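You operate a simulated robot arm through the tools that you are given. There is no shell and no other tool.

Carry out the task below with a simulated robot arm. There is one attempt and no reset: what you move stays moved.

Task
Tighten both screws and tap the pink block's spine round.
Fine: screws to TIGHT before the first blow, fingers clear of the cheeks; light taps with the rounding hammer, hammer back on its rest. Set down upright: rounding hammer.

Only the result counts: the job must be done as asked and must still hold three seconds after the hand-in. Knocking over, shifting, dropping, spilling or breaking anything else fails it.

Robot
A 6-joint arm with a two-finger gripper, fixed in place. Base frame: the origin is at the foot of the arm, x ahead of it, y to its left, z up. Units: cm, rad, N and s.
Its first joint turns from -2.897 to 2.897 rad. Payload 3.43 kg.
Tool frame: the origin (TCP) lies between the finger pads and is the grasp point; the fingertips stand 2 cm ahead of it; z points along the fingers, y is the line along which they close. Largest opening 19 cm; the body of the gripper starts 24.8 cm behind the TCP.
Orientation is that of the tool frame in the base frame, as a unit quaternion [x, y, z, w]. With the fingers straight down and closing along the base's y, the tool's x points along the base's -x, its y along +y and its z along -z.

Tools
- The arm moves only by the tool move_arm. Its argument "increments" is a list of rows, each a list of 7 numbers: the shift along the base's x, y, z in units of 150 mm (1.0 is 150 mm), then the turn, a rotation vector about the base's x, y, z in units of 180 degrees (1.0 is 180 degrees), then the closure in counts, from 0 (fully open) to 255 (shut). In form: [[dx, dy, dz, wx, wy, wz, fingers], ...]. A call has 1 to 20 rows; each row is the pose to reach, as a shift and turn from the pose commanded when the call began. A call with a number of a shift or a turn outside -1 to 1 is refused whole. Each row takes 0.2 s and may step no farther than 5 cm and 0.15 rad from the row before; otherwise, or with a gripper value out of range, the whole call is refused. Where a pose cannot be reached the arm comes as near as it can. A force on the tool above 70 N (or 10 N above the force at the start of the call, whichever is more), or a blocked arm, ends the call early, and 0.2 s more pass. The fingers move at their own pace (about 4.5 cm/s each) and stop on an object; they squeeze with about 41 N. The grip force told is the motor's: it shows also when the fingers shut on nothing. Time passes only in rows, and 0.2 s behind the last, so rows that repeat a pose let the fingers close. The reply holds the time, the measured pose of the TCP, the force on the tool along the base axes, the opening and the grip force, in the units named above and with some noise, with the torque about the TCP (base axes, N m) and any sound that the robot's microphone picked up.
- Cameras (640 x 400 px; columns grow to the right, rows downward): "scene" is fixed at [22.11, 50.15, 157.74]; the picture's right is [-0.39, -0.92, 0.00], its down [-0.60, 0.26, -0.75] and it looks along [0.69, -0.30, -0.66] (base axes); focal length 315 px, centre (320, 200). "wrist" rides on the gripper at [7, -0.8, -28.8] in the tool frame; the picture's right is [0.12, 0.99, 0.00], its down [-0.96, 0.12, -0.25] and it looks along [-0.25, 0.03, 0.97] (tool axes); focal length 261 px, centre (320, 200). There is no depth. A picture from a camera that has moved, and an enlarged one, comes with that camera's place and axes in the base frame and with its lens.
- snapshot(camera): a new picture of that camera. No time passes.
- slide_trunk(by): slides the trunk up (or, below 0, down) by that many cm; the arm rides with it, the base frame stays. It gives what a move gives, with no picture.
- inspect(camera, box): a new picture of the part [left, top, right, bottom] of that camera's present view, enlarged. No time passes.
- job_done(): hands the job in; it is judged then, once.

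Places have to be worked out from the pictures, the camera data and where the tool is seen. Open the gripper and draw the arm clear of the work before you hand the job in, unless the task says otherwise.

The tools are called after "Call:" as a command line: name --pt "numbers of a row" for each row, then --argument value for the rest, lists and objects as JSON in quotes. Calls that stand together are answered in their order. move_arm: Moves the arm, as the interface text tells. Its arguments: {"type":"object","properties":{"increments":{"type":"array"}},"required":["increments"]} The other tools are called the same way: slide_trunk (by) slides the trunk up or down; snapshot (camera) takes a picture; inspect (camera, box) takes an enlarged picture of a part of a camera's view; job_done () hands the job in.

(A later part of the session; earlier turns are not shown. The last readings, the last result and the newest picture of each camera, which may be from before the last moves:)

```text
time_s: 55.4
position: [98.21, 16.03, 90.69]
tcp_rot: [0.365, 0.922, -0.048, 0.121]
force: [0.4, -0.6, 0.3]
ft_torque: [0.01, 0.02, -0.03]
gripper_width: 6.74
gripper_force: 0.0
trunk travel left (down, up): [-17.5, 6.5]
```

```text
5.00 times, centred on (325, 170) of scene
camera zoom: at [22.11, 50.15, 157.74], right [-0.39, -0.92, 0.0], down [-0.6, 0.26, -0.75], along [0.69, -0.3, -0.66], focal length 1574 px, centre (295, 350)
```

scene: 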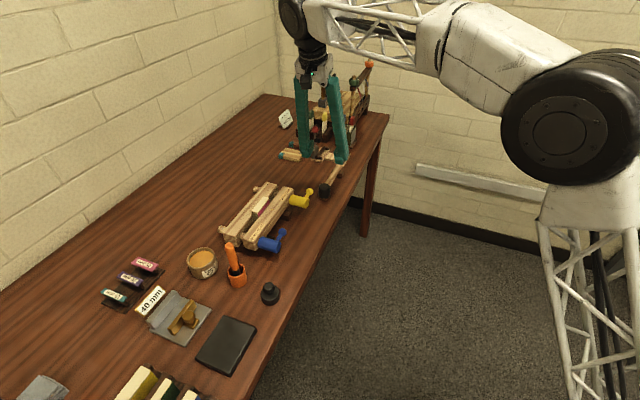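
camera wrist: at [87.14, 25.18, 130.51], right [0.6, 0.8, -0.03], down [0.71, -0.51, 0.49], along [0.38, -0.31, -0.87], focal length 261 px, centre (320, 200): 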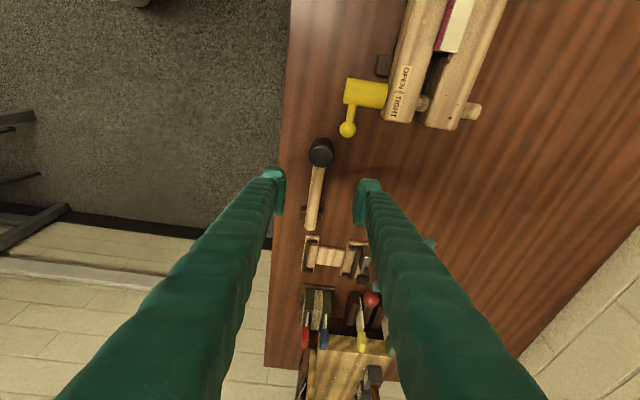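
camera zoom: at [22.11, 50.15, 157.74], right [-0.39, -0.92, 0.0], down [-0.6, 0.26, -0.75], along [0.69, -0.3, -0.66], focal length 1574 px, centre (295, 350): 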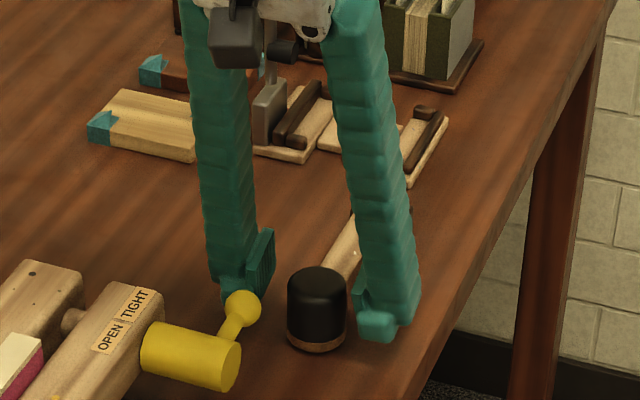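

The head sits between the pads, only about 1.5 mm off centre. I shift by that and close on it.

Call:
move_arm --pt "-0.007 -0.0073 0 0 0 0 180" --pt "-0.007 -0.0073 0 0 0 0 200" --pt "-0.007 -0.0073 0 0 0 0 225" --pt "-0.007 -0.0073 0 0 0 0 255" --pt "-0.007 -0.0073 0 0 0 0 255" --pt "-0.007 -0.0073 0 0 0 0 255" --pt "-0.007 -0.0073 0 0 0 0 255"

Call:
inspect --camera "wrist" --box '[250, 120, 400, 240]'

Call:
inspect --camera "scene" --box '[285, 130, 365, 210]'

```text
time_s: 57.0
position: [98.15, 15.77, 90.63]
tcp_rot: [0.364, 0.922, -0.049, 0.122]
force: [-1.0, -0.3, 0.5]
ft_torque: [-0.01, 0.0, -0.01]
gripper_width: 3.77
gripper_force: 40.4
trunk travel left (down, up): [-17.5, 6.5]
```

```text
3.33 times, centred on (325, 180) of wrist
camera zoom: at [87.15, 24.88, 116.67], right [0.6, 0.8, -0.03], down [0.71, -0.51, 0.49], along [0.38, -0.31, -0.87], focal length 869 px, centre (303, 267)
```

zoom: 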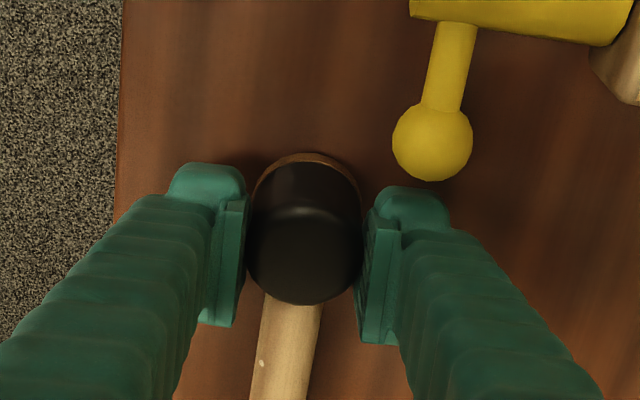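

```text
5.00 times, centred on (325, 170) of scene
camera zoom: at [22.11, 50.15, 157.74], right [-0.39, -0.92, 0.0], down [-0.6, 0.26, -0.75], along [0.69, -0.3, -0.66], focal length 1574 px, centre (295, 350)
```

zoom: 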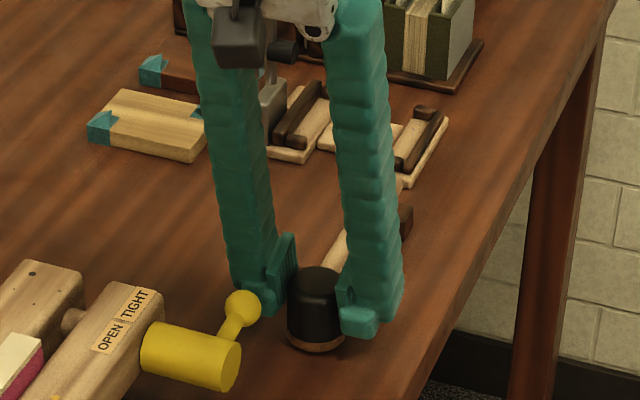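

Held: width 3.77 cm, no side load. I lift it straight up a few cm and check that it hangs level.

Call:
move_arm --pt "0 0 0.04 0 0 0 255" --pt "0 0 0.1 0 0 0 255" --pt "0 0 0.2 0 0 0 255" --pt "0 0 0.3 0 0 0 255" --pt "0 0 0.3 0 0 0 255"

Call:
inspect --camera "wrist" --box '[250, 120, 400, 320]'

Call:
inspect --camera "scene" --box '[285, 120, 385, 210]'

```text
time_s: 58.2
position: [97.89, 15.71, 95.22]
tcp_rot: [0.366, 0.921, -0.049, 0.121]
force: [0.6, -0.3, -4.6]
ft_torque: [0.08, 0.09, -0.01]
gripper_width: 3.8
gripper_force: 40.5
trunk travel left (down, up): [-17.5, 6.5]
```

```text
2.00 times, centred on (325, 220) of wrist
camera zoom: at [87.1, 24.84, 121.24], right [0.6, 0.8, -0.03], down [0.71, -0.51, 0.49], along [0.38, -0.31, -0.87], focal length 521 px, centre (310, 160)
```

zoom: 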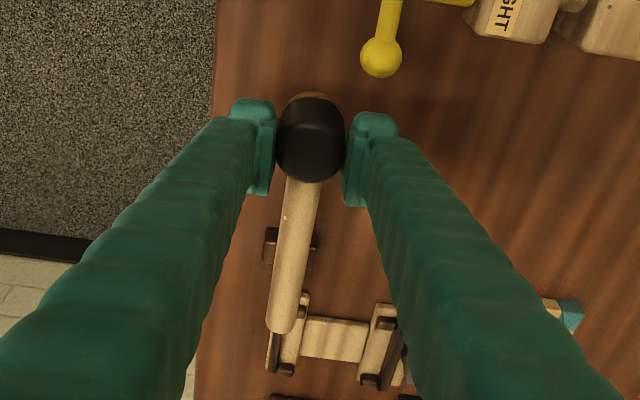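

```text
4.44 times, centred on (335, 165) of scene
camera zoom: at [22.11, 50.15, 157.74], right [-0.39, -0.92, 0.0], down [-0.6, 0.26, -0.75], along [0.69, -0.3, -0.66], focal length 1399 px, centre (253, 356)
```

zoom: 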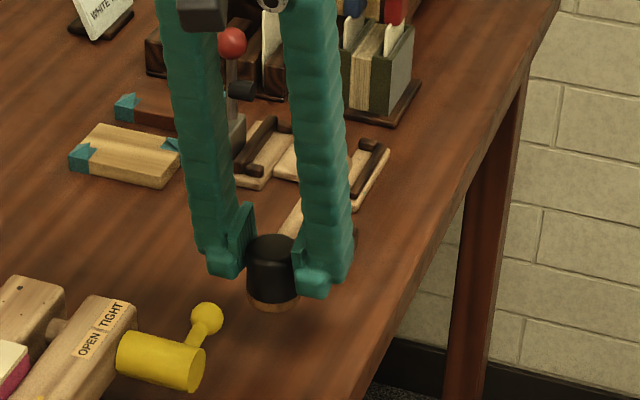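

The hammer hangs steadily (about 0.47 kg, little torque). I raise it well clear and carry it toward the press above the pink block, whose spine centre I put at about (92.0, 38.6, 95.7).

Call:
move_arm --pt "0 0 0.2 0 0 0 255" --pt "0 0 0.4 0 0 0 255" --pt "0 0 0.6 0 0 0 255" --pt "0 0 0.8 0 0 0 255" --pt "-0.03 0.15 0.85 0 0 0 255" --pt "-0.08 0.35 0.85 0 0 0 255" --pt "-0.13 0.55 0.85 0 0 0 255" --pt "-0.18 0.75 0.85 0 0 0 255" --pt "-0.23 0.95 0.85 0 0 0 255" --pt "-0.23 0.95 0.85 0 0 0 255"

Call:
snapshot --camera "scene"

Call:
snapshot --camera "wrist"

```text
time_s: 60.4
position: [94.82, 29.89, 107.9]
tcp_rot: [0.365, 0.922, -0.049, 0.121]
force: [-0.3, 0.4, -5.0]
ft_torque: [0.06, 0.11, 0.0]
gripper_width: 3.82
gripper_force: 41.7
trunk travel left (down, up): [-17.5, 6.5]
```

```text
taken
```

scene: 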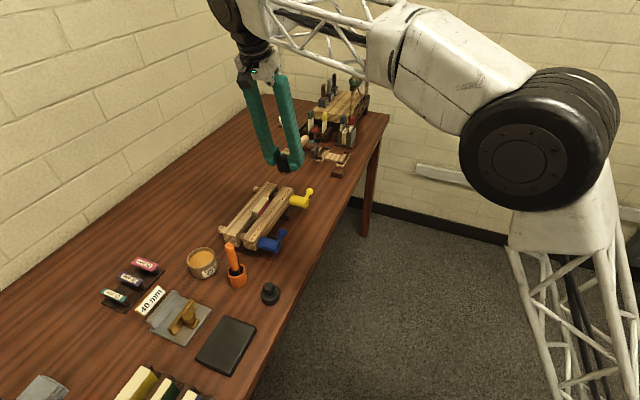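

```text
taken
camera wrist: at [83.81, 38.95, 133.96], right [0.6, 0.8, -0.03], down [0.71, -0.51, 0.49], along [0.37, -0.31, -0.87], focal length 261 px, centre (320, 200)
```

wrist: 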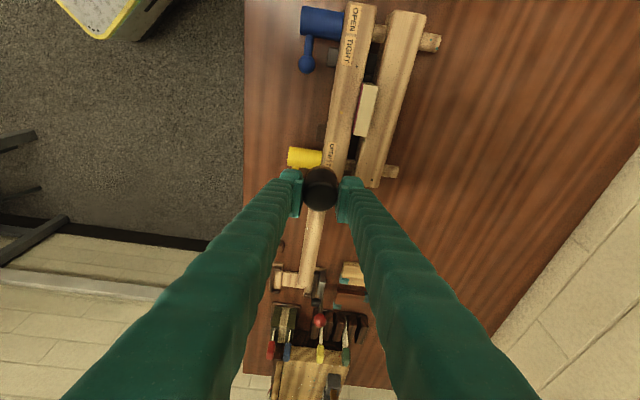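

The block is visible ahead of the hammer. I enlarge it to locate the spine precisely from here.

Call:
inspect --camera "wrist" --box '[310, 60, 430, 200]'

Call:
inspect --camera "scene" --box '[220, 140, 320, 240]'

```text
2.86 times, centred on (370, 130) of wrist
camera zoom: at [83.81, 38.95, 133.96], right [0.6, 0.8, -0.03], down [0.71, -0.51, 0.49], along [0.37, -0.31, -0.87], focal length 745 px, centre (177, 400)
```

zoom: 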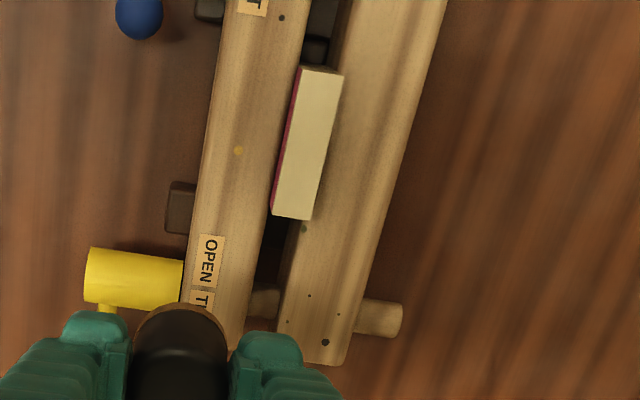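

```text
4.00 times, centred on (270, 190) of scene
camera zoom: at [22.11, 50.15, 157.74], right [-0.39, -0.92, 0.0], down [-0.6, 0.26, -0.75], along [0.69, -0.3, -0.66], focal length 1259 px, centre (520, 240)
```

zoom: 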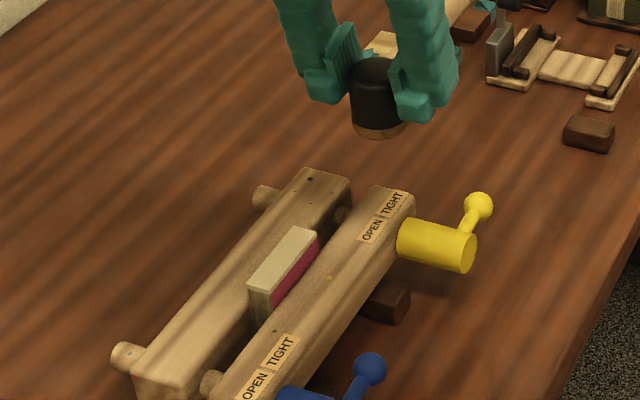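

The spine centre reads about (92.3, 38.85) over the several views, 6.9 cm long by 1.9 cm wide. I move the head above its middle, staying a few cm clear.

Call:
move_arm --pt "-0.05 0.18 0 0 0 0 255" --pt "-0.1 0.36 0 0 0 0 255" --pt "-0.14 0.5 0 0 0 0 255" --pt "-0.168 0.597 0 0 0 0 255" --pt "-0.168 0.597 -0.1 0 0 0 255" --pt "-0.168 0.597 -0.193 0 0 0 255" --pt "-0.168 0.597 -0.193 0 0 0 255"

Call:
inspect --camera "scene" --box '[210, 140, 330, 250]'

Call:
snapshot --camera "wrist"

```text
time_s: 62.0
position: [92.09, 38.9, 104.97]
tcp_rot: [0.364, 0.922, -0.049, 0.121]
force: [0.8, 0.3, -5.3]
ft_torque: [0.1, 0.08, 0.0]
gripper_width: 3.79
gripper_force: 40.7
trunk travel left (down, up): [-17.5, 6.5]
```

```text
3.64 times, centred on (270, 195) of scene
camera zoom: at [22.11, 50.15, 157.74], right [-0.39, -0.92, 0.0], down [-0.6, 0.26, -0.75], along [0.69, -0.3, -0.66], focal length 1144 px, centre (502, 218)
```

zoom: 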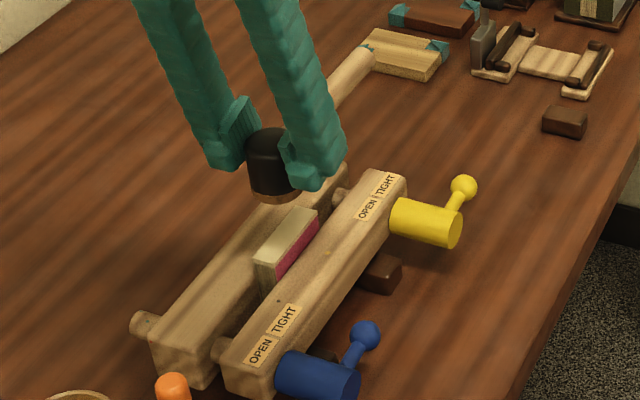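

```text
taken
camera wrist: at [81.16, 47.96, 131.02], right [0.6, 0.8, -0.03], down [0.71, -0.51, 0.49], along [0.38, -0.31, -0.87], focal length 261 px, centre (320, 200)
```

wrist: 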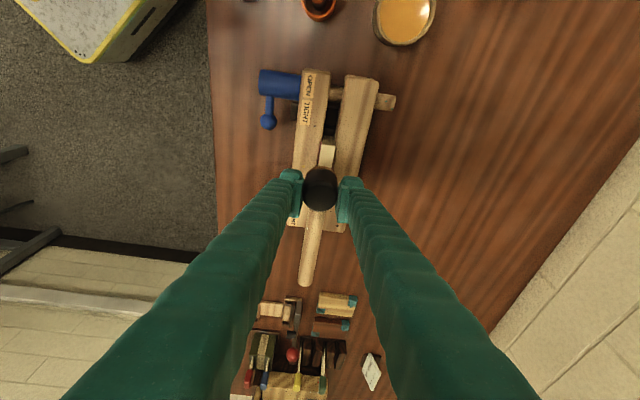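

The head is over the spine's middle within a few mm. I lower it to about 1 cm above the spine and check from both cameras.

Call:
move_arm --pt "0 0 -0.08 0 0 0 255" --pt "0 0 -0.16 0 0 0 255" --pt "0 0 -0.23 0 0 0 255" --pt "0 0 -0.23 0 0 0 255"

Call:
inspect --camera "scene" --box '[230, 160, 300, 230]'

Call:
inspect --camera "wrist" --box '[250, 60, 400, 240]'

```text
time_s: 63.0
position: [92.14, 38.94, 101.67]
tcp_rot: [0.365, 0.922, -0.048, 0.122]
force: [0.1, 0.7, -5.2]
ft_torque: [0.06, 0.11, 0.0]
gripper_width: 3.8
gripper_force: 41.2
trunk travel left (down, up): [-17.5, 6.5]
```

```text
5.71 times, centred on (265, 195) of scene
camera zoom: at [22.11, 50.15, 157.74], right [-0.39, -0.92, 0.0], down [-0.6, 0.26, -0.75], along [0.69, -0.3, -0.66], focal length 1798 px, centre (634, 229)
```

zoom: 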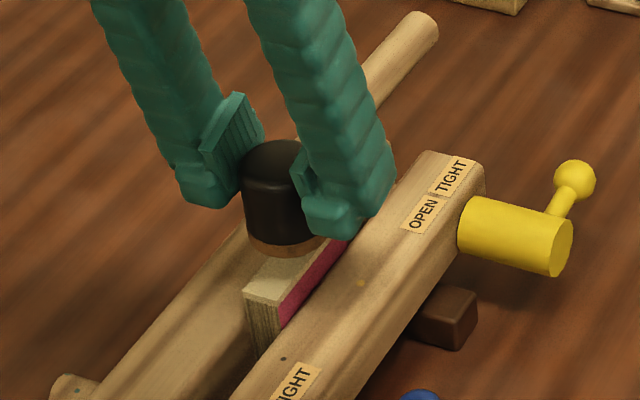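

```text
2.22 times, centred on (325, 150) of wrist
camera zoom: at [81.21, 48.03, 127.67], right [0.6, 0.8, -0.03], down [0.71, -0.51, 0.49], along [0.38, -0.31, -0.87], focal length 579 px, centre (309, 311)
```

zoom: 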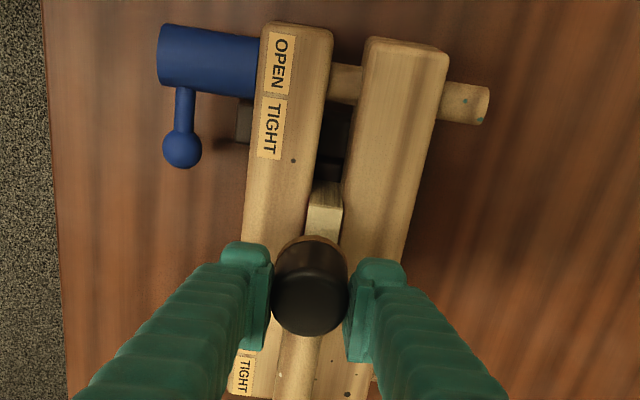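

Contact is near. I enlarge the gap region from both cameras to check the sideways alignment of head and spine.

Call:
inspect --camera "wrist" --box '[290, 100, 360, 180]'

Call:
inspect --camera "scene" --box '[250, 180, 285, 215]'

```text
5.00 times, centred on (325, 140) of wrist
camera zoom: at [81.21, 48.03, 127.67], right [0.6, 0.8, -0.03], down [0.71, -0.51, 0.49], along [0.38, -0.31, -0.87], focal length 1303 px, centre (295, 500)
```

zoom: 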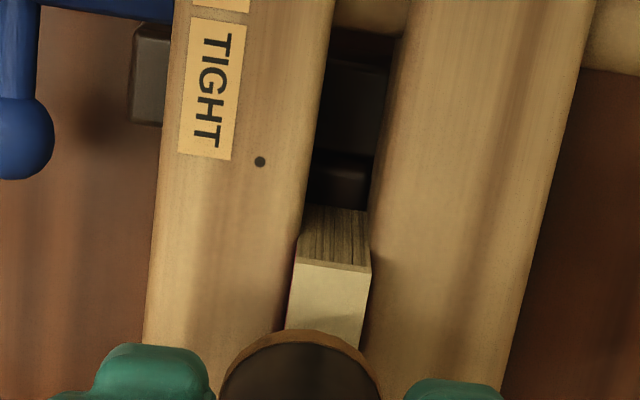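

```text
11.43 times, centred on (268, 198) of scene
camera zoom: at [22.11, 50.15, 157.74], right [-0.39, -0.92, 0.0], down [-0.6, 0.26, -0.75], along [0.69, -0.3, -0.66], focal length 3597 px, centre (920, 229)
```

zoom: 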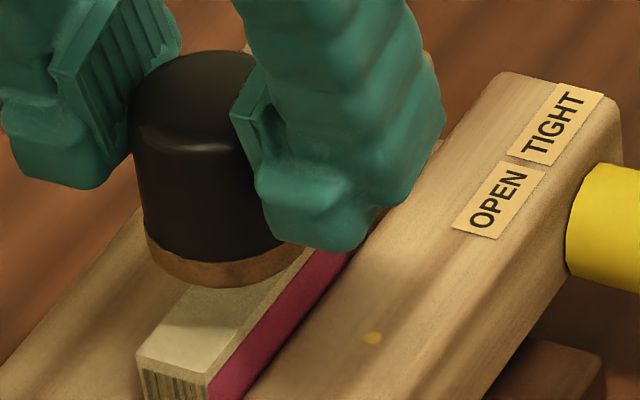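

The spine lies about 0.3 cm toward the far cheek and 0.2 cm along the handle from the head's axis; the gap is about 1.4 cm. I shift to centre and ease down to just above the spine.

Call:
move_arm --pt "0.0233 0.0067 -0.02 0 0 0 255" --pt "0.0233 0.0067 -0.05 0 0 0 255" --pt "0.0233 0.0067 -0.075 0 0 0 255" --pt "0.0233 0.0067 -0.075 0 0 0 255"

Call:
inspect --camera "scene" --box '[250, 180, 285, 215]'

```text
time_s: 64.0
position: [92.47, 39.15, 100.58]
tcp_rot: [0.364, 0.922, -0.049, 0.122]
force: [0.0, 0.2, -4.9]
ft_torque: [0.1, 0.09, 0.01]
gripper_width: 3.8
gripper_force: 41.1
trunk travel left (down, up): [-17.5, 6.5]
```

```text
11.43 times, centred on (268, 198) of scene
camera zoom: at [22.11, 50.15, 157.74], right [-0.39, -0.92, 0.0], down [-0.6, 0.26, -0.75], along [0.69, -0.3, -0.66], focal length 3597 px, centre (920, 229)
```

zoom: 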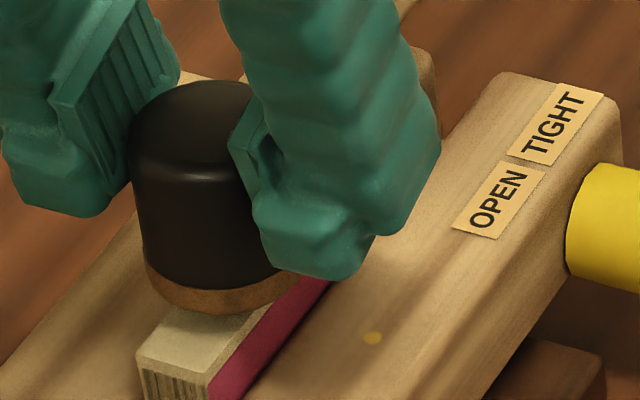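

About 3 mm of gap is left. I give a first light tap (about 5 cm/s, to about 1 mm past contact) and come straight back up.

Call:
move_arm --pt "0 0 0.04 0 0 0 255" --pt "0 0 -0.03 0 0 0 255" --pt "0 0 0.04 0 0 0 255" --pt "0 0 0.04 0 0 0 255"

Call:
inspect --camera "scene" --box '[250, 180, 285, 215]'

```text
time_s: 65.0
position: [92.25, 39.03, 100.93]
tcp_rot: [0.365, 0.922, -0.049, 0.121]
force: [-0.5, 1.0, -5.4]
ft_torque: [0.04, 0.09, 0.01]
gripper_width: 3.8
gripper_force: 41.0
trunk travel left (down, up): [-17.5, 6.5]
```

```text
11.43 times, centred on (268, 198) of scene
camera zoom: at [22.11, 50.15, 157.74], right [-0.39, -0.92, 0.0], down [-0.6, 0.26, -0.75], along [0.69, -0.3, -0.66], focal length 3597 px, centre (920, 229)
```

zoom: 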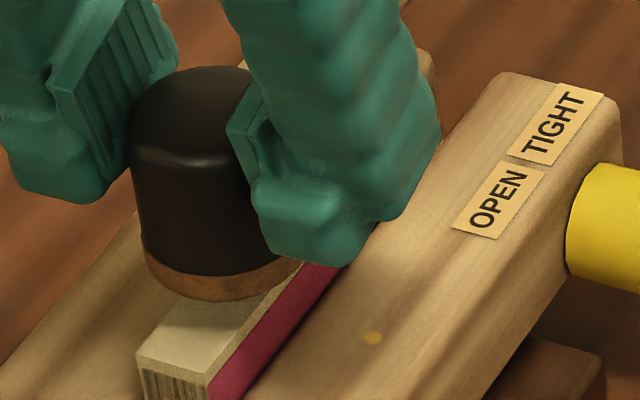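

No sound and no change, so that may not have quite reached the spine. I tap again 2 mm deeper.

Call:
move_arm --pt "0 0 -0.03 0 0 0 255" --pt "0 0 -0.083 0 0 0 255" --pt "0 0 0 0 0 0 255" --pt "0 0 0 0 0 0 255"

Call:
inspect --camera "scene" --box '[250, 180, 285, 215]'

```text
time_s: 66.0
position: [92.44, 39.04, 101.17]
tcp_rot: [0.365, 0.922, -0.049, 0.121]
force: [0.0, -0.2, -5.0]
ft_torque: [0.12, 0.09, 0.01]
gripper_width: 3.79
gripper_force: 41.0
trunk travel left (down, up): [-17.5, 6.5]
```

```text
11.43 times, centred on (268, 198) of scene
camera zoom: at [22.11, 50.15, 157.74], right [-0.39, -0.92, 0.0], down [-0.6, 0.26, -0.75], along [0.69, -0.3, -0.66], focal length 3597 px, centre (920, 229)
```

zoom: 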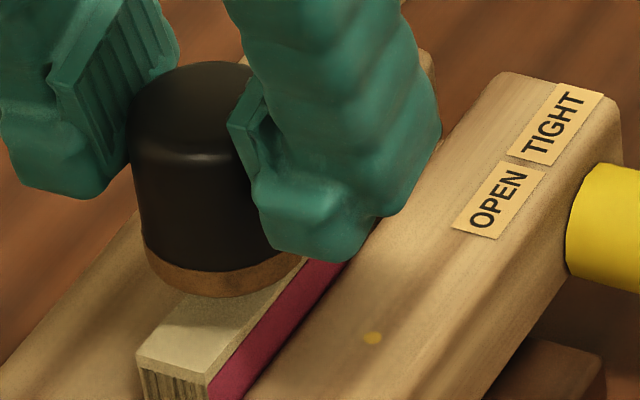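

Still no sign of contact. I creep down and read the force to find the true contact height.

Call:
move_arm --pt "0 0 -0.03 0 0 0 255" --pt "0 0 -0.06 0 0 0 255" --pt "0 0 -0.075 0 0 0 255" --pt "0 0 -0.075 0 0 0 255"

Call:
inspect --camera "scene" --box '[250, 180, 285, 215]'

```text
time_s: 67.0
position: [92.45, 39.05, 99.99]
tcp_rot: [0.365, 0.922, -0.048, 0.122]
force: [0.9, 0.3, -3.3]
ft_torque: [0.06, -0.01, 0.0]
gripper_width: 3.78
gripper_force: 40.8
trunk travel left (down, up): [-17.5, 6.5]
```

```text
11.43 times, centred on (268, 198) of scene
camera zoom: at [22.11, 50.15, 157.74], right [-0.39, -0.92, 0.0], down [-0.6, 0.26, -0.75], along [0.69, -0.3, -0.66], focal length 3597 px, centre (920, 229)
```

zoom: 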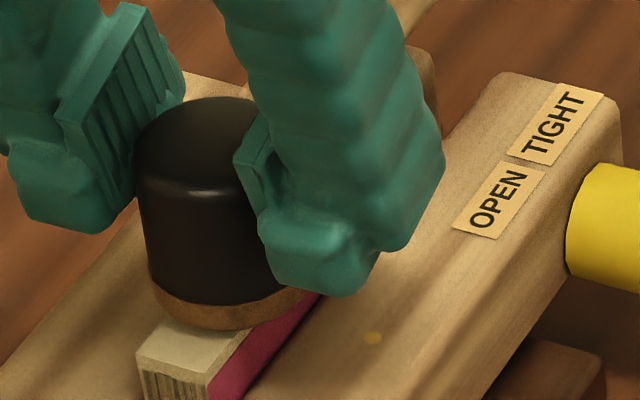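

Force changed by about 2 N at z = 100.0: that is the contact height. Now I tap: 0.9 cm up, down to a commanded 3 mm past contact, and straight back up.

Call:
move_arm --pt "0 0 0.06 0 0 0 255" --pt "0 0 0.06 0 0 0 255" --pt "0 0 -0.02 0 0 0 255" --pt "0 0 0.06 0 0 0 255" --pt "0 0 0.06 0 0 0 255"

Call:
inspect --camera "scene" --box '[250, 180, 285, 215]'

```text
time_s: 68.2
position: [92.21, 39.12, 100.85]
tcp_rot: [0.366, 0.922, -0.049, 0.12]
force: [-0.6, -0.5, -5.3]
ft_torque: [0.08, 0.08, 0.0]
gripper_width: 3.8
gripper_force: 40.9
trunk travel left (down, up): [-17.5, 6.5]
```

```text
11.43 times, centred on (268, 198) of scene
camera zoom: at [22.11, 50.15, 157.74], right [-0.39, -0.92, 0.0], down [-0.6, 0.26, -0.75], along [0.69, -0.3, -0.66], focal length 3597 px, centre (920, 229)
```

zoom: 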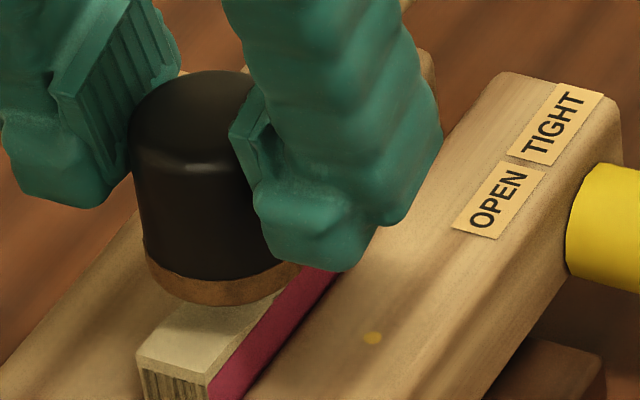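

No sound yet. I tap a little more firmly, starting from higher (about 9 cm/s).

Call:
move_arm --pt "0 0 0.05 0 0 0 255" --pt "0 0 0.05 0 0 0 255" --pt "0 0 -0.085 0 0 0 255" --pt "0 0 0.05 0 0 0 255" --pt "0 0 0.05 0 0 0 255"

Call:
inspect --camera "wrist" --box '[290, 100, 360, 180]'

```text
time_s: 69.4
position: [92.34, 39.0, 101.41]
tcp_rot: [0.365, 0.922, -0.049, 0.121]
force: [0.1, 0.4, -4.1]
ft_torque: [0.05, 0.05, 0.01]
gripper_width: 3.8
gripper_force: 40.7
trunk travel left (down, up): [-17.5, 6.5]
```

```text
5.00 times, centred on (325, 140) of wrist
camera zoom: at [81.44, 48.12, 127.51], right [0.6, 0.8, -0.03], down [0.71, -0.51, 0.49], along [0.38, -0.31, -0.87], focal length 1303 px, centre (295, 500)
```

zoom: 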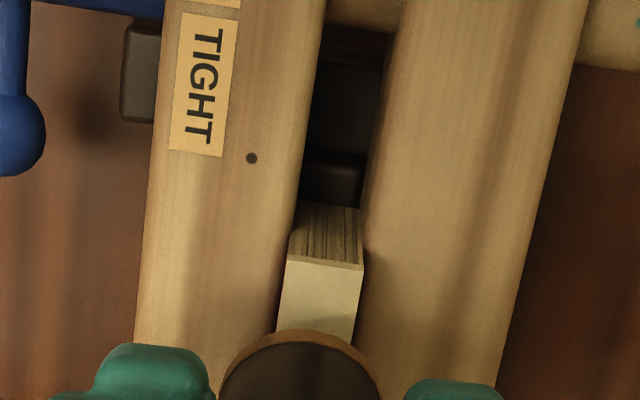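

The spine end still looks flat and no tap was heard, so the quick reversals probably stopped short. I tap with a short dwell at the bottom, only 1.5 mm past contact.

Call:
move_arm --pt "0 0 0.0 0 0 0 255" --pt "0 0 -0.07 0 0 0 255" --pt "0 0 -0.07 0 0 0 255"

Call:
inspect --camera "wrist" --box '[290, 100, 360, 180]'

```text
time_s: 70.2
position: [92.3, 39.09, 100.53]
tcp_rot: [0.365, 0.922, -0.048, 0.121]
force: [-0.3, 0.5, -4.9]
ft_torque: [0.1, 0.08, 0.01]
gripper_width: 3.79
gripper_force: 40.8
trunk travel left (down, up): [-17.5, 6.5]
```

```text
5.00 times, centred on (325, 140) of wrist
camera zoom: at [81.5, 48.14, 126.51], right [0.6, 0.8, -0.03], down [0.71, -0.51, 0.49], along [0.38, -0.31, -0.87], focal length 1303 px, centre (295, 500)
```

zoom: 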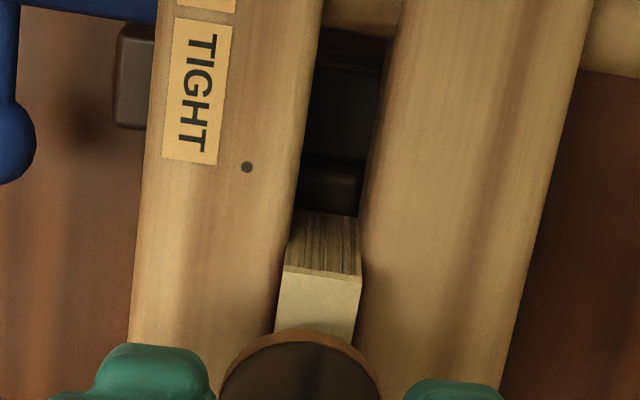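

I was still 6 mm above contact there. Now I go down to 1.5 mm past contact and stay to read the force.

Call:
move_arm --pt "0 0 -0.05 0 0 0 255" --pt "0 0 -0.05 0 0 0 255"

Call:
inspect --camera "wrist" --box '[290, 100, 360, 180]'

Call:
inspect --camera "scene" --box '[250, 180, 285, 215]'

```text
time_s: 70.8
position: [92.46, 39.06, 99.95]
tcp_rot: [0.365, 0.922, -0.048, 0.123]
force: [2.4, 2.0, 10.2]
ft_torque: [0.04, -0.17, 0.06]
gripper_width: 3.81
gripper_force: 41.5
trunk travel left (down, up): [-17.5, 6.5]
```

```text
5.00 times, centred on (325, 140) of wrist
camera zoom: at [81.43, 48.07, 125.94], right [0.6, 0.8, -0.03], down [0.71, -0.51, 0.49], along [0.38, -0.31, -0.87], focal length 1303 px, centre (295, 500)
```

zoom: 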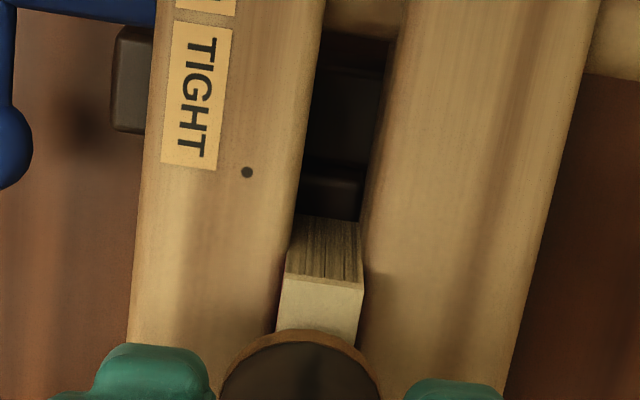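

```text
11.43 times, centred on (268, 198) of scene
camera zoom: at [22.11, 50.15, 157.74], right [-0.39, -0.92, 0.0], down [-0.6, 0.26, -0.75], along [0.69, -0.3, -0.66], focal length 3597 px, centre (920, 229)
```

zoom: 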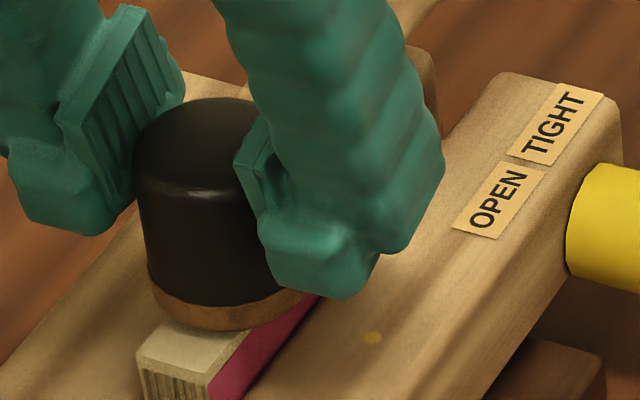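

Static contact of about 15 N and nothing marked or shifted. I now give two proper light taps: lift 1.8 cm, strike down at about 9 cm/s to that same depth, lift again.

Call:
move_arm --pt "0 0 0.06 0 0 0 255" --pt "0 0 0.12 0 0 0 255" --pt "0 0 0.12 0 0 0 255" --pt "0 0 0.0 0 0 0 255" --pt "0 0 0.0 0 0 0 255" --pt "0 0 0.06 0 0 0 255" --pt "0 0 0.12 0 0 0 255" --pt "0 0 0.12 0 0 0 255"

Call:
inspect --camera "wrist" --box '[290, 100, 360, 180]'

Call:
inspect --camera "scene" --box '[250, 180, 285, 215]'

```text
time_s: 72.6
position: [92.51, 39.08, 101.56]
tcp_rot: [0.365, 0.922, -0.049, 0.121]
force: [-0.2, 0.1, -5.1]
ft_torque: [0.07, 0.07, -0.01]
gripper_width: 3.81
gripper_force: 40.9
trunk travel left (down, up): [-17.5, 6.5]
```

```text
5.00 times, centred on (325, 140) of wrist
camera zoom: at [81.6, 48.11, 127.57], right [0.6, 0.8, -0.03], down [0.71, -0.51, 0.49], along [0.38, -0.31, -0.87], focal length 1303 px, centre (295, 500)
```

zoom: 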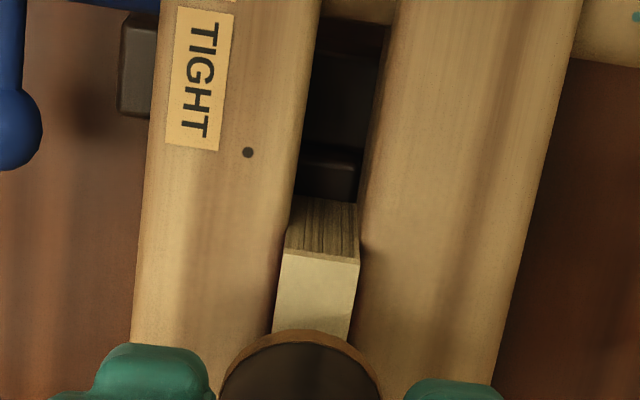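

```text
11.43 times, centred on (268, 198) of scene
camera zoom: at [22.11, 50.15, 157.74], right [-0.39, -0.92, 0.0], down [-0.6, 0.26, -0.75], along [0.69, -0.3, -0.66], focal length 3597 px, centre (920, 229)
```

zoom: 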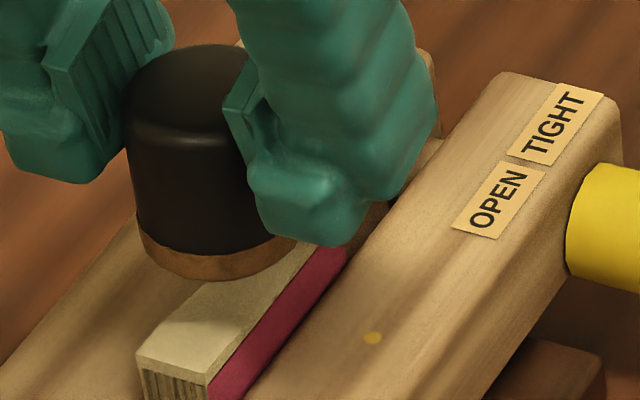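

No audible or visible change on the visible half. I lift and move the hammer aside toward the robot so I can see the whole spine.

Call:
move_arm --pt "0 0 0.15 0 0 0 255" --pt "-0.1 -0.1 0.2 0 0 0 255" --pt "-0.25 -0.25 0.2 0 0 0 255" --pt "-0.4 -0.4 0.2 0 0 0 255" --pt "-0.4 -0.4 0.2 0 0 0 255"

Call:
inspect --camera "wrist" --box '[290, 90, 450, 220]'

Call:
inspect --camera "scene" --box '[245, 180, 285, 220]'

```text
time_s: 73.8
position: [86.35, 33.0, 104.58]
tcp_rot: [0.365, 0.922, -0.049, 0.121]
force: [0.3, 0.0, -4.2]
ft_torque: [0.14, -0.01, 0.0]
gripper_width: 3.79
gripper_force: 40.8
trunk travel left (down, up): [-17.5, 6.5]
```

```text
3.08 times, centred on (370, 155) of wrist
camera zoom: at [75.46, 42.06, 130.65], right [0.6, 0.8, -0.03], down [0.71, -0.51, 0.49], along [0.38, -0.31, -0.87], focal length 802 px, centre (166, 338)
```

zoom: 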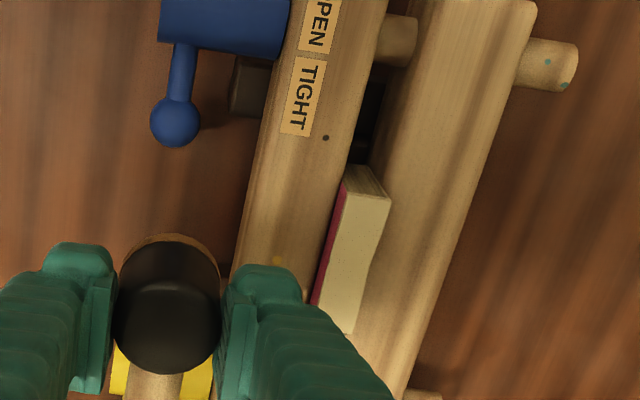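

```text
10.00 times, centred on (265, 200) of scene
camera zoom: at [22.11, 50.15, 157.74], right [-0.39, -0.92, 0.0], down [-0.6, 0.26, -0.75], along [0.69, -0.3, -0.66], focal length 3147 px, centre (870, 200)
```

zoom: 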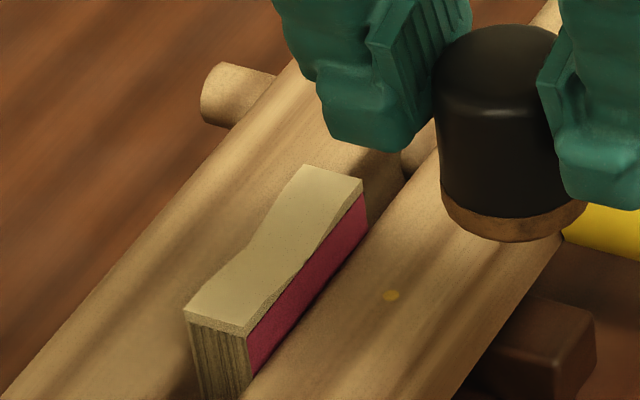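

The spine is indeed changing: in the middle, where I tapped, its edges have gone down and it is starting to round. I look closer before going on to both ends.

Call:
inspect --camera "scene" --box '[254, 190, 284, 220]'

Call:
inspect --camera "wrist" --box '[360, 130, 410, 210]'

```text
13.33 times, centred on (269, 205) of scene
camera zoom: at [22.11, 50.15, 157.74], right [-0.39, -0.92, 0.0], down [-0.6, 0.26, -0.75], along [0.69, -0.3, -0.66], focal length 4196 px, centre (1000, 133)
```

zoom: 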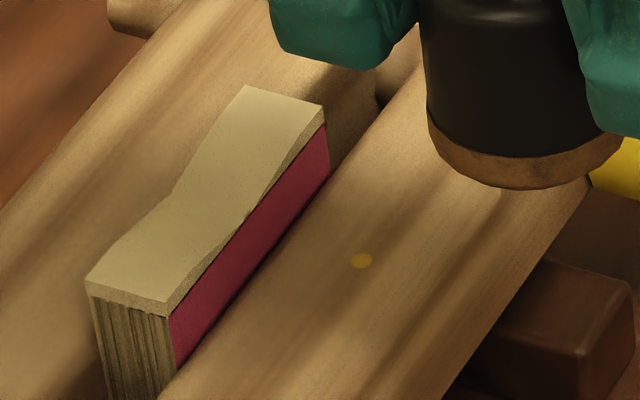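

```text
5.00 times, centred on (385, 170) of wrist
camera zoom: at [75.46, 42.06, 130.65], right [0.6, 0.8, -0.03], down [0.71, -0.51, 0.49], along [0.38, -0.31, -0.87], focal length 1303 px, centre (-5, 350)
```

zoom: 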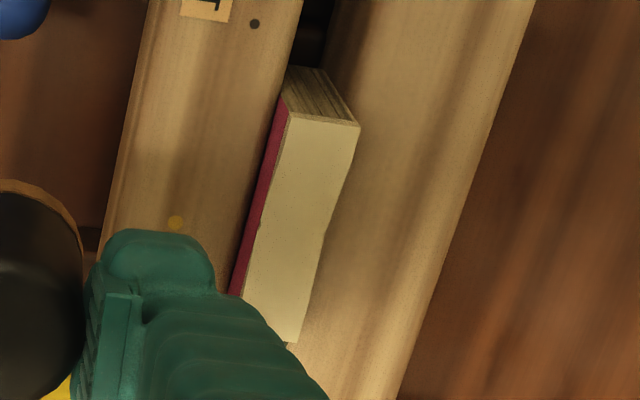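

The middle is rounding: both edges there are lowered while the ends are still flat. I move over the left third of the spine and give it taps of the same strength.

Call:
move_arm --pt "0.1 0.17 0 0 0 0 255" --pt "0.2 0.35 0 0 0 0 255" --pt "0.282 0.513 0 0 0 0 255" --pt "0.282 0.513 -0.1 0 0 0 255" --pt "0.282 0.513 -0.2 0 0 0 255" --pt "0.282 0.513 -0.2 0 0 0 255"

Call:
inspect --camera "scene" --box '[250, 180, 285, 215]'

Call:
inspect --camera "wrist" --box '[290, 100, 360, 180]'

```text
time_s: 75.2
position: [90.63, 40.68, 101.45]
tcp_rot: [0.365, 0.922, -0.049, 0.121]
force: [0.0, -0.4, -5.8]
ft_torque: [0.06, 0.07, 0.01]
gripper_width: 3.79
gripper_force: 41.1
trunk travel left (down, up): [-17.5, 6.5]
```

```text
11.43 times, centred on (268, 198) of scene
camera zoom: at [22.11, 50.15, 157.74], right [-0.39, -0.92, 0.0], down [-0.6, 0.26, -0.75], along [0.69, -0.3, -0.66], focal length 3597 px, centre (920, 229)
```

zoom: 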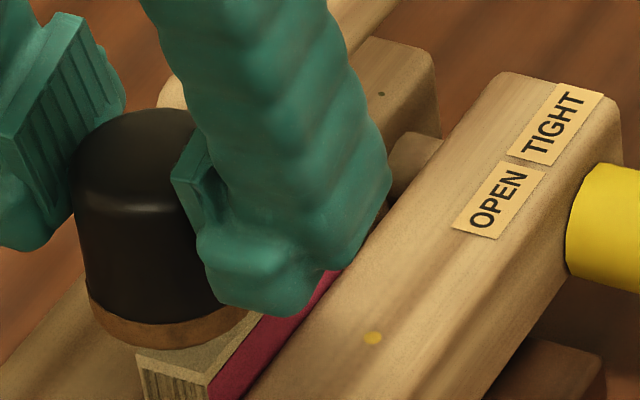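

```text
5.00 times, centred on (325, 140) of wrist
camera zoom: at [79.67, 49.87, 127.52], right [0.6, 0.8, -0.03], down [0.71, -0.51, 0.49], along [0.38, -0.31, -0.87], focal length 1303 px, centre (295, 500)
```

zoom: 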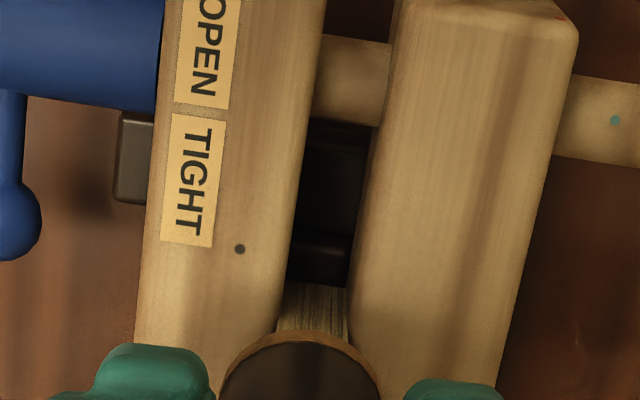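

Positioned over the left third, about 1.6 cm above. I give three light taps there.

Call:
move_arm --pt "0 0 -0.12 0 0 0 255" --pt "0 0 -0.12 0 0 0 255" --pt "0 0 -0.03 0 0 0 255" --pt "0 0 0 0 0 0 255" --pt "0 0 -0.12 0 0 0 255" --pt "0 0 -0.12 0 0 0 255" --pt "0 0 -0.03 0 0 0 255" --pt "0 0 0 0 0 0 255" --pt "0 0 -0.12 0 0 0 255" --pt "0 0 -0.12 0 0 0 255" --pt "0 0 -0.03 0 0 0 255" --pt "0 0 0 0 0 0 255" --pt "0 0 0 0 0 0 255"

Call:
inspect --camera "wrist" --box '[290, 100, 360, 180]'

Call:
inspect --camera "scene" --box '[250, 185, 285, 220]'

```text
time_s: 78.0
position: [90.62, 40.79, 101.52]
tcp_rot: [0.365, 0.922, -0.048, 0.12]
force: [0.7, -0.7, -4.5]
ft_torque: [0.09, 0.12, 0.0]
gripper_width: 3.82
gripper_force: 41.1
trunk travel left (down, up): [-17.5, 6.5]
```

```text
5.00 times, centred on (325, 140) of wrist
camera zoom: at [79.71, 49.87, 127.59], right [0.6, 0.8, -0.03], down [0.71, -0.51, 0.49], along [0.38, -0.31, -0.87], focal length 1303 px, centre (295, 500)
```

zoom: 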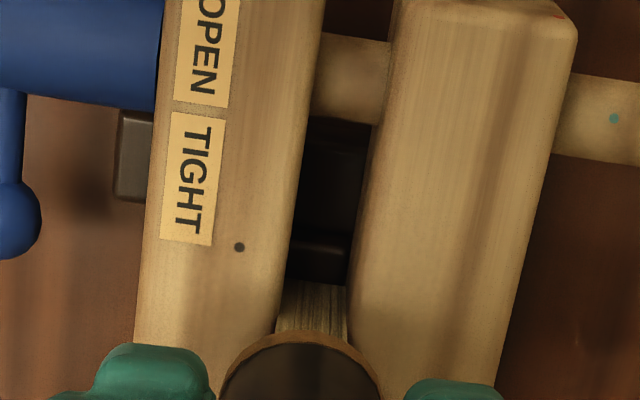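

```text
11.43 times, centred on (268, 202) of scene
camera zoom: at [22.11, 50.15, 157.74], right [-0.39, -0.92, 0.0], down [-0.6, 0.26, -0.75], along [0.69, -0.3, -0.66], focal length 3597 px, centre (920, 171)
```

zoom: 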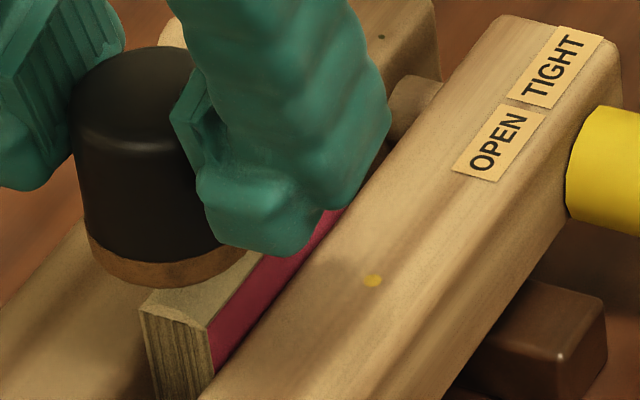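

The left end's edges have come down too. I move over the right third and give the same three taps.

Call:
move_arm --pt "0.08 -0.078 0.03 0 0 0 255" --pt "0.16 -0.156 0.03 0 0 0 255" --pt "0.228 -0.223 0 0 0 0 255" --pt "0.228 -0.223 0 0 0 0 255"

Call:
inspect --camera "scene" --box '[250, 175, 295, 220]'

Call:
inspect --camera "wrist" --box '[290, 100, 360, 180]'

```text
time_s: 79.0
position: [94.15, 37.45, 101.6]
tcp_rot: [0.364, 0.922, -0.049, 0.121]
force: [0.0, -0.2, -5.3]
ft_torque: [0.09, 0.08, -0.04]
gripper_width: 3.79
gripper_force: 40.9
trunk travel left (down, up): [-17.5, 6.5]
```

```text
8.89 times, centred on (272, 198) of scene
camera zoom: at [22.11, 50.15, 157.74], right [-0.39, -0.92, 0.0], down [-0.6, 0.26, -0.75], along [0.69, -0.3, -0.66], focal length 2797 px, centre (742, 222)
```

zoom: 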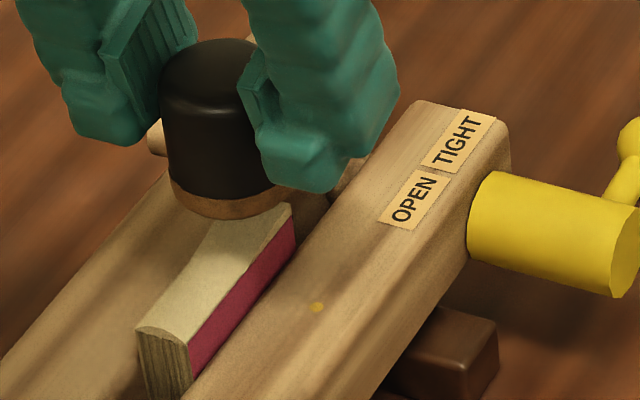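

```text
5.00 times, centred on (325, 140) of wrist
camera zoom: at [83.15, 46.52, 127.59], right [0.6, 0.8, -0.03], down [0.71, -0.51, 0.49], along [0.38, -0.31, -0.87], focal length 1303 px, centre (295, 500)
```

zoom: 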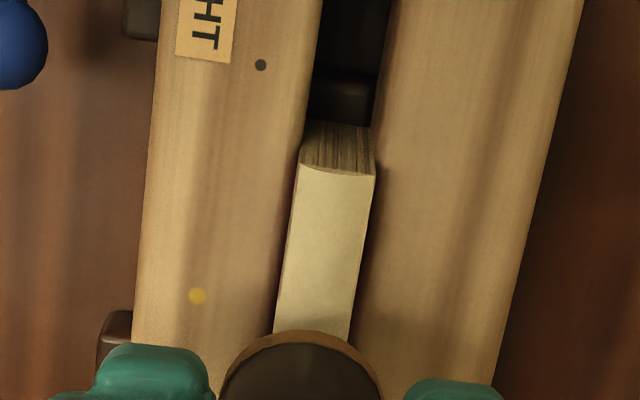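

The left two thirds now show a clear curved spine. I tap the right third three times.

Call:
move_arm --pt "0 0 -0.12 0 0 0 255" --pt "0 0 -0.12 0 0 0 255" --pt "0 0 -0.03 0 0 0 255" --pt "0 0 0 0 0 0 255" --pt "0 0 -0.12 0 0 0 255" --pt "0 0 -0.12 0 0 0 255" --pt "0 0 -0.03 0 0 0 255" --pt "0 0 0 0 0 0 255" --pt "0 0 -0.12 0 0 0 255" --pt "0 0 -0.12 0 0 0 255" --pt "0 0 -0.03 0 0 0 255" --pt "0 0 0 0 0 0 255" --pt "0 0 0.1 0 0 0 255" --pt "-0.2 -0.2 0.2 0 0 0 255" --pt "-0.4 -0.4 0.2 0 0 0 255" --pt "-0.5 -0.5 0.2 0 0 0 255" --pt "-0.5 -0.5 0.2 0 0 0 255"

Call:
inspect --camera "scene" --box '[254, 185, 289, 220]'

Call:
inspect --camera "wrist" --box '[330, 100, 450, 220]'

```text
time_s: 82.6
position: [86.59, 29.83, 104.58]
tcp_rot: [0.366, 0.922, -0.049, 0.12]
force: [0.1, -1.1, -5.0]
ft_torque: [0.07, 0.03, 0.0]
gripper_width: 3.83
gripper_force: 40.7
trunk travel left (down, up): [-17.5, 6.5]
```

```text
11.43 times, centred on (272, 202) of scene
camera zoom: at [22.11, 50.15, 157.74], right [-0.39, -0.92, 0.0], down [-0.6, 0.26, -0.75], along [0.69, -0.3, -0.66], focal length 3597 px, centre (874, 171)
```

zoom: 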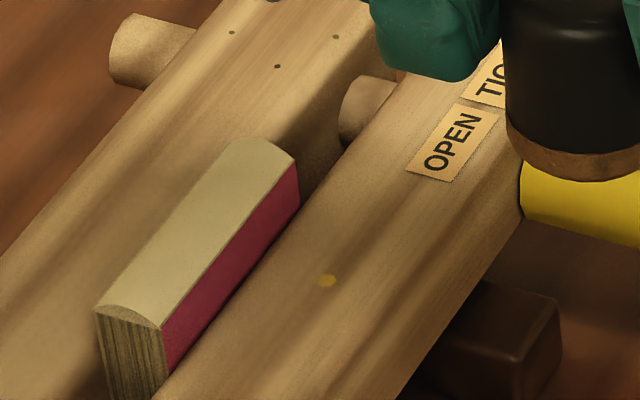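

```text
3.33 times, centred on (390, 160) of wrist
camera zoom: at [75.64, 38.9, 130.56], right [0.6, 0.8, -0.03], down [0.71, -0.51, 0.49], along [0.38, -0.31, -0.87], focal length 869 px, centre (87, 333)
```

zoom: 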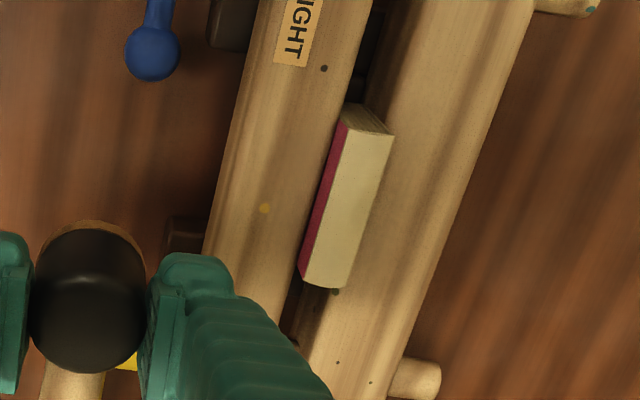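

The whole spine is now evenly rounded, both ends showing the same curve, so I stop tapping. I carry the hammer back by the exact reverse of my moves to about 3.4 cm above its rest and check.

Call:
move_arm --pt "0.15 -0.19 0.1 0 0 0 255" --pt "0.3 -0.38 0.13 0 0 0 255" --pt "0.46 -0.57 0.13 0 0 0 255" --pt "0.61 -0.755 0.13 0 0 0 255" --pt "0.7647 -0.9437 0.13 0 0 0 255" --pt "0.7647 -0.9437 0.13 0 0 0 255" --pt "0.7647 -0.9437 0 0 0 0 255" --pt "0.7647 -0.9437 -0.25 0 0 0 255" --pt "0.7647 -0.9437 -0.5 0 0 0 255" --pt "0.7647 -0.9437 -0.7 0 0 0 255" --pt "0.7647 -0.9437 -0.7 0 0 0 255"

Call:
inspect --camera "wrist" --box '[250, 120, 400, 320]'

Call:
inspect --camera "scene" --box '[285, 120, 385, 210]'

```text
time_s: 85.0
position: [98.21, 15.83, 94.14]
tcp_rot: [0.365, 0.922, -0.049, 0.121]
force: [-0.9, -0.5, -5.4]
ft_torque: [0.06, 0.11, -0.01]
gripper_width: 3.79
gripper_force: 41.1
trunk travel left (down, up): [-17.5, 6.5]
```

```text
2.00 times, centred on (325, 220) of wrist
camera zoom: at [87.21, 24.91, 120.13], right [0.6, 0.8, -0.03], down [0.71, -0.51, 0.49], along [0.38, -0.31, -0.87], focal length 521 px, centre (310, 160)
```

zoom: 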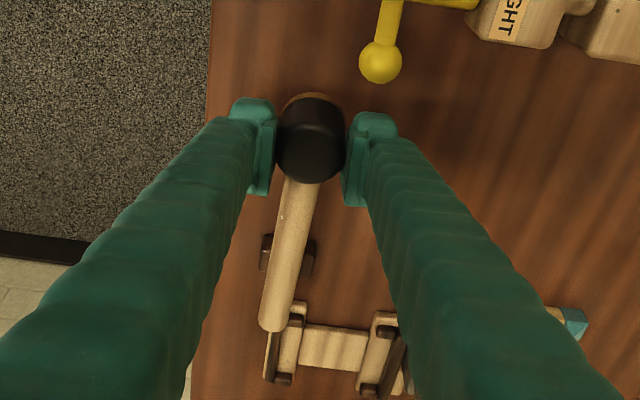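

```text
4.44 times, centred on (335, 165) of scene
camera zoom: at [22.11, 50.15, 157.74], right [-0.39, -0.92, 0.0], down [-0.6, 0.26, -0.75], along [0.69, -0.3, -0.66], focal length 1399 px, centre (253, 356)
```

zoom: 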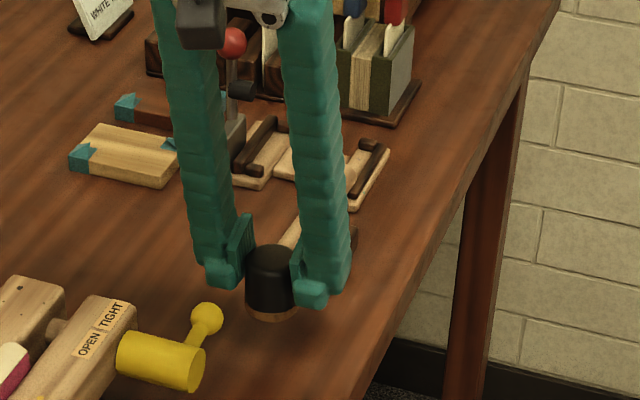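

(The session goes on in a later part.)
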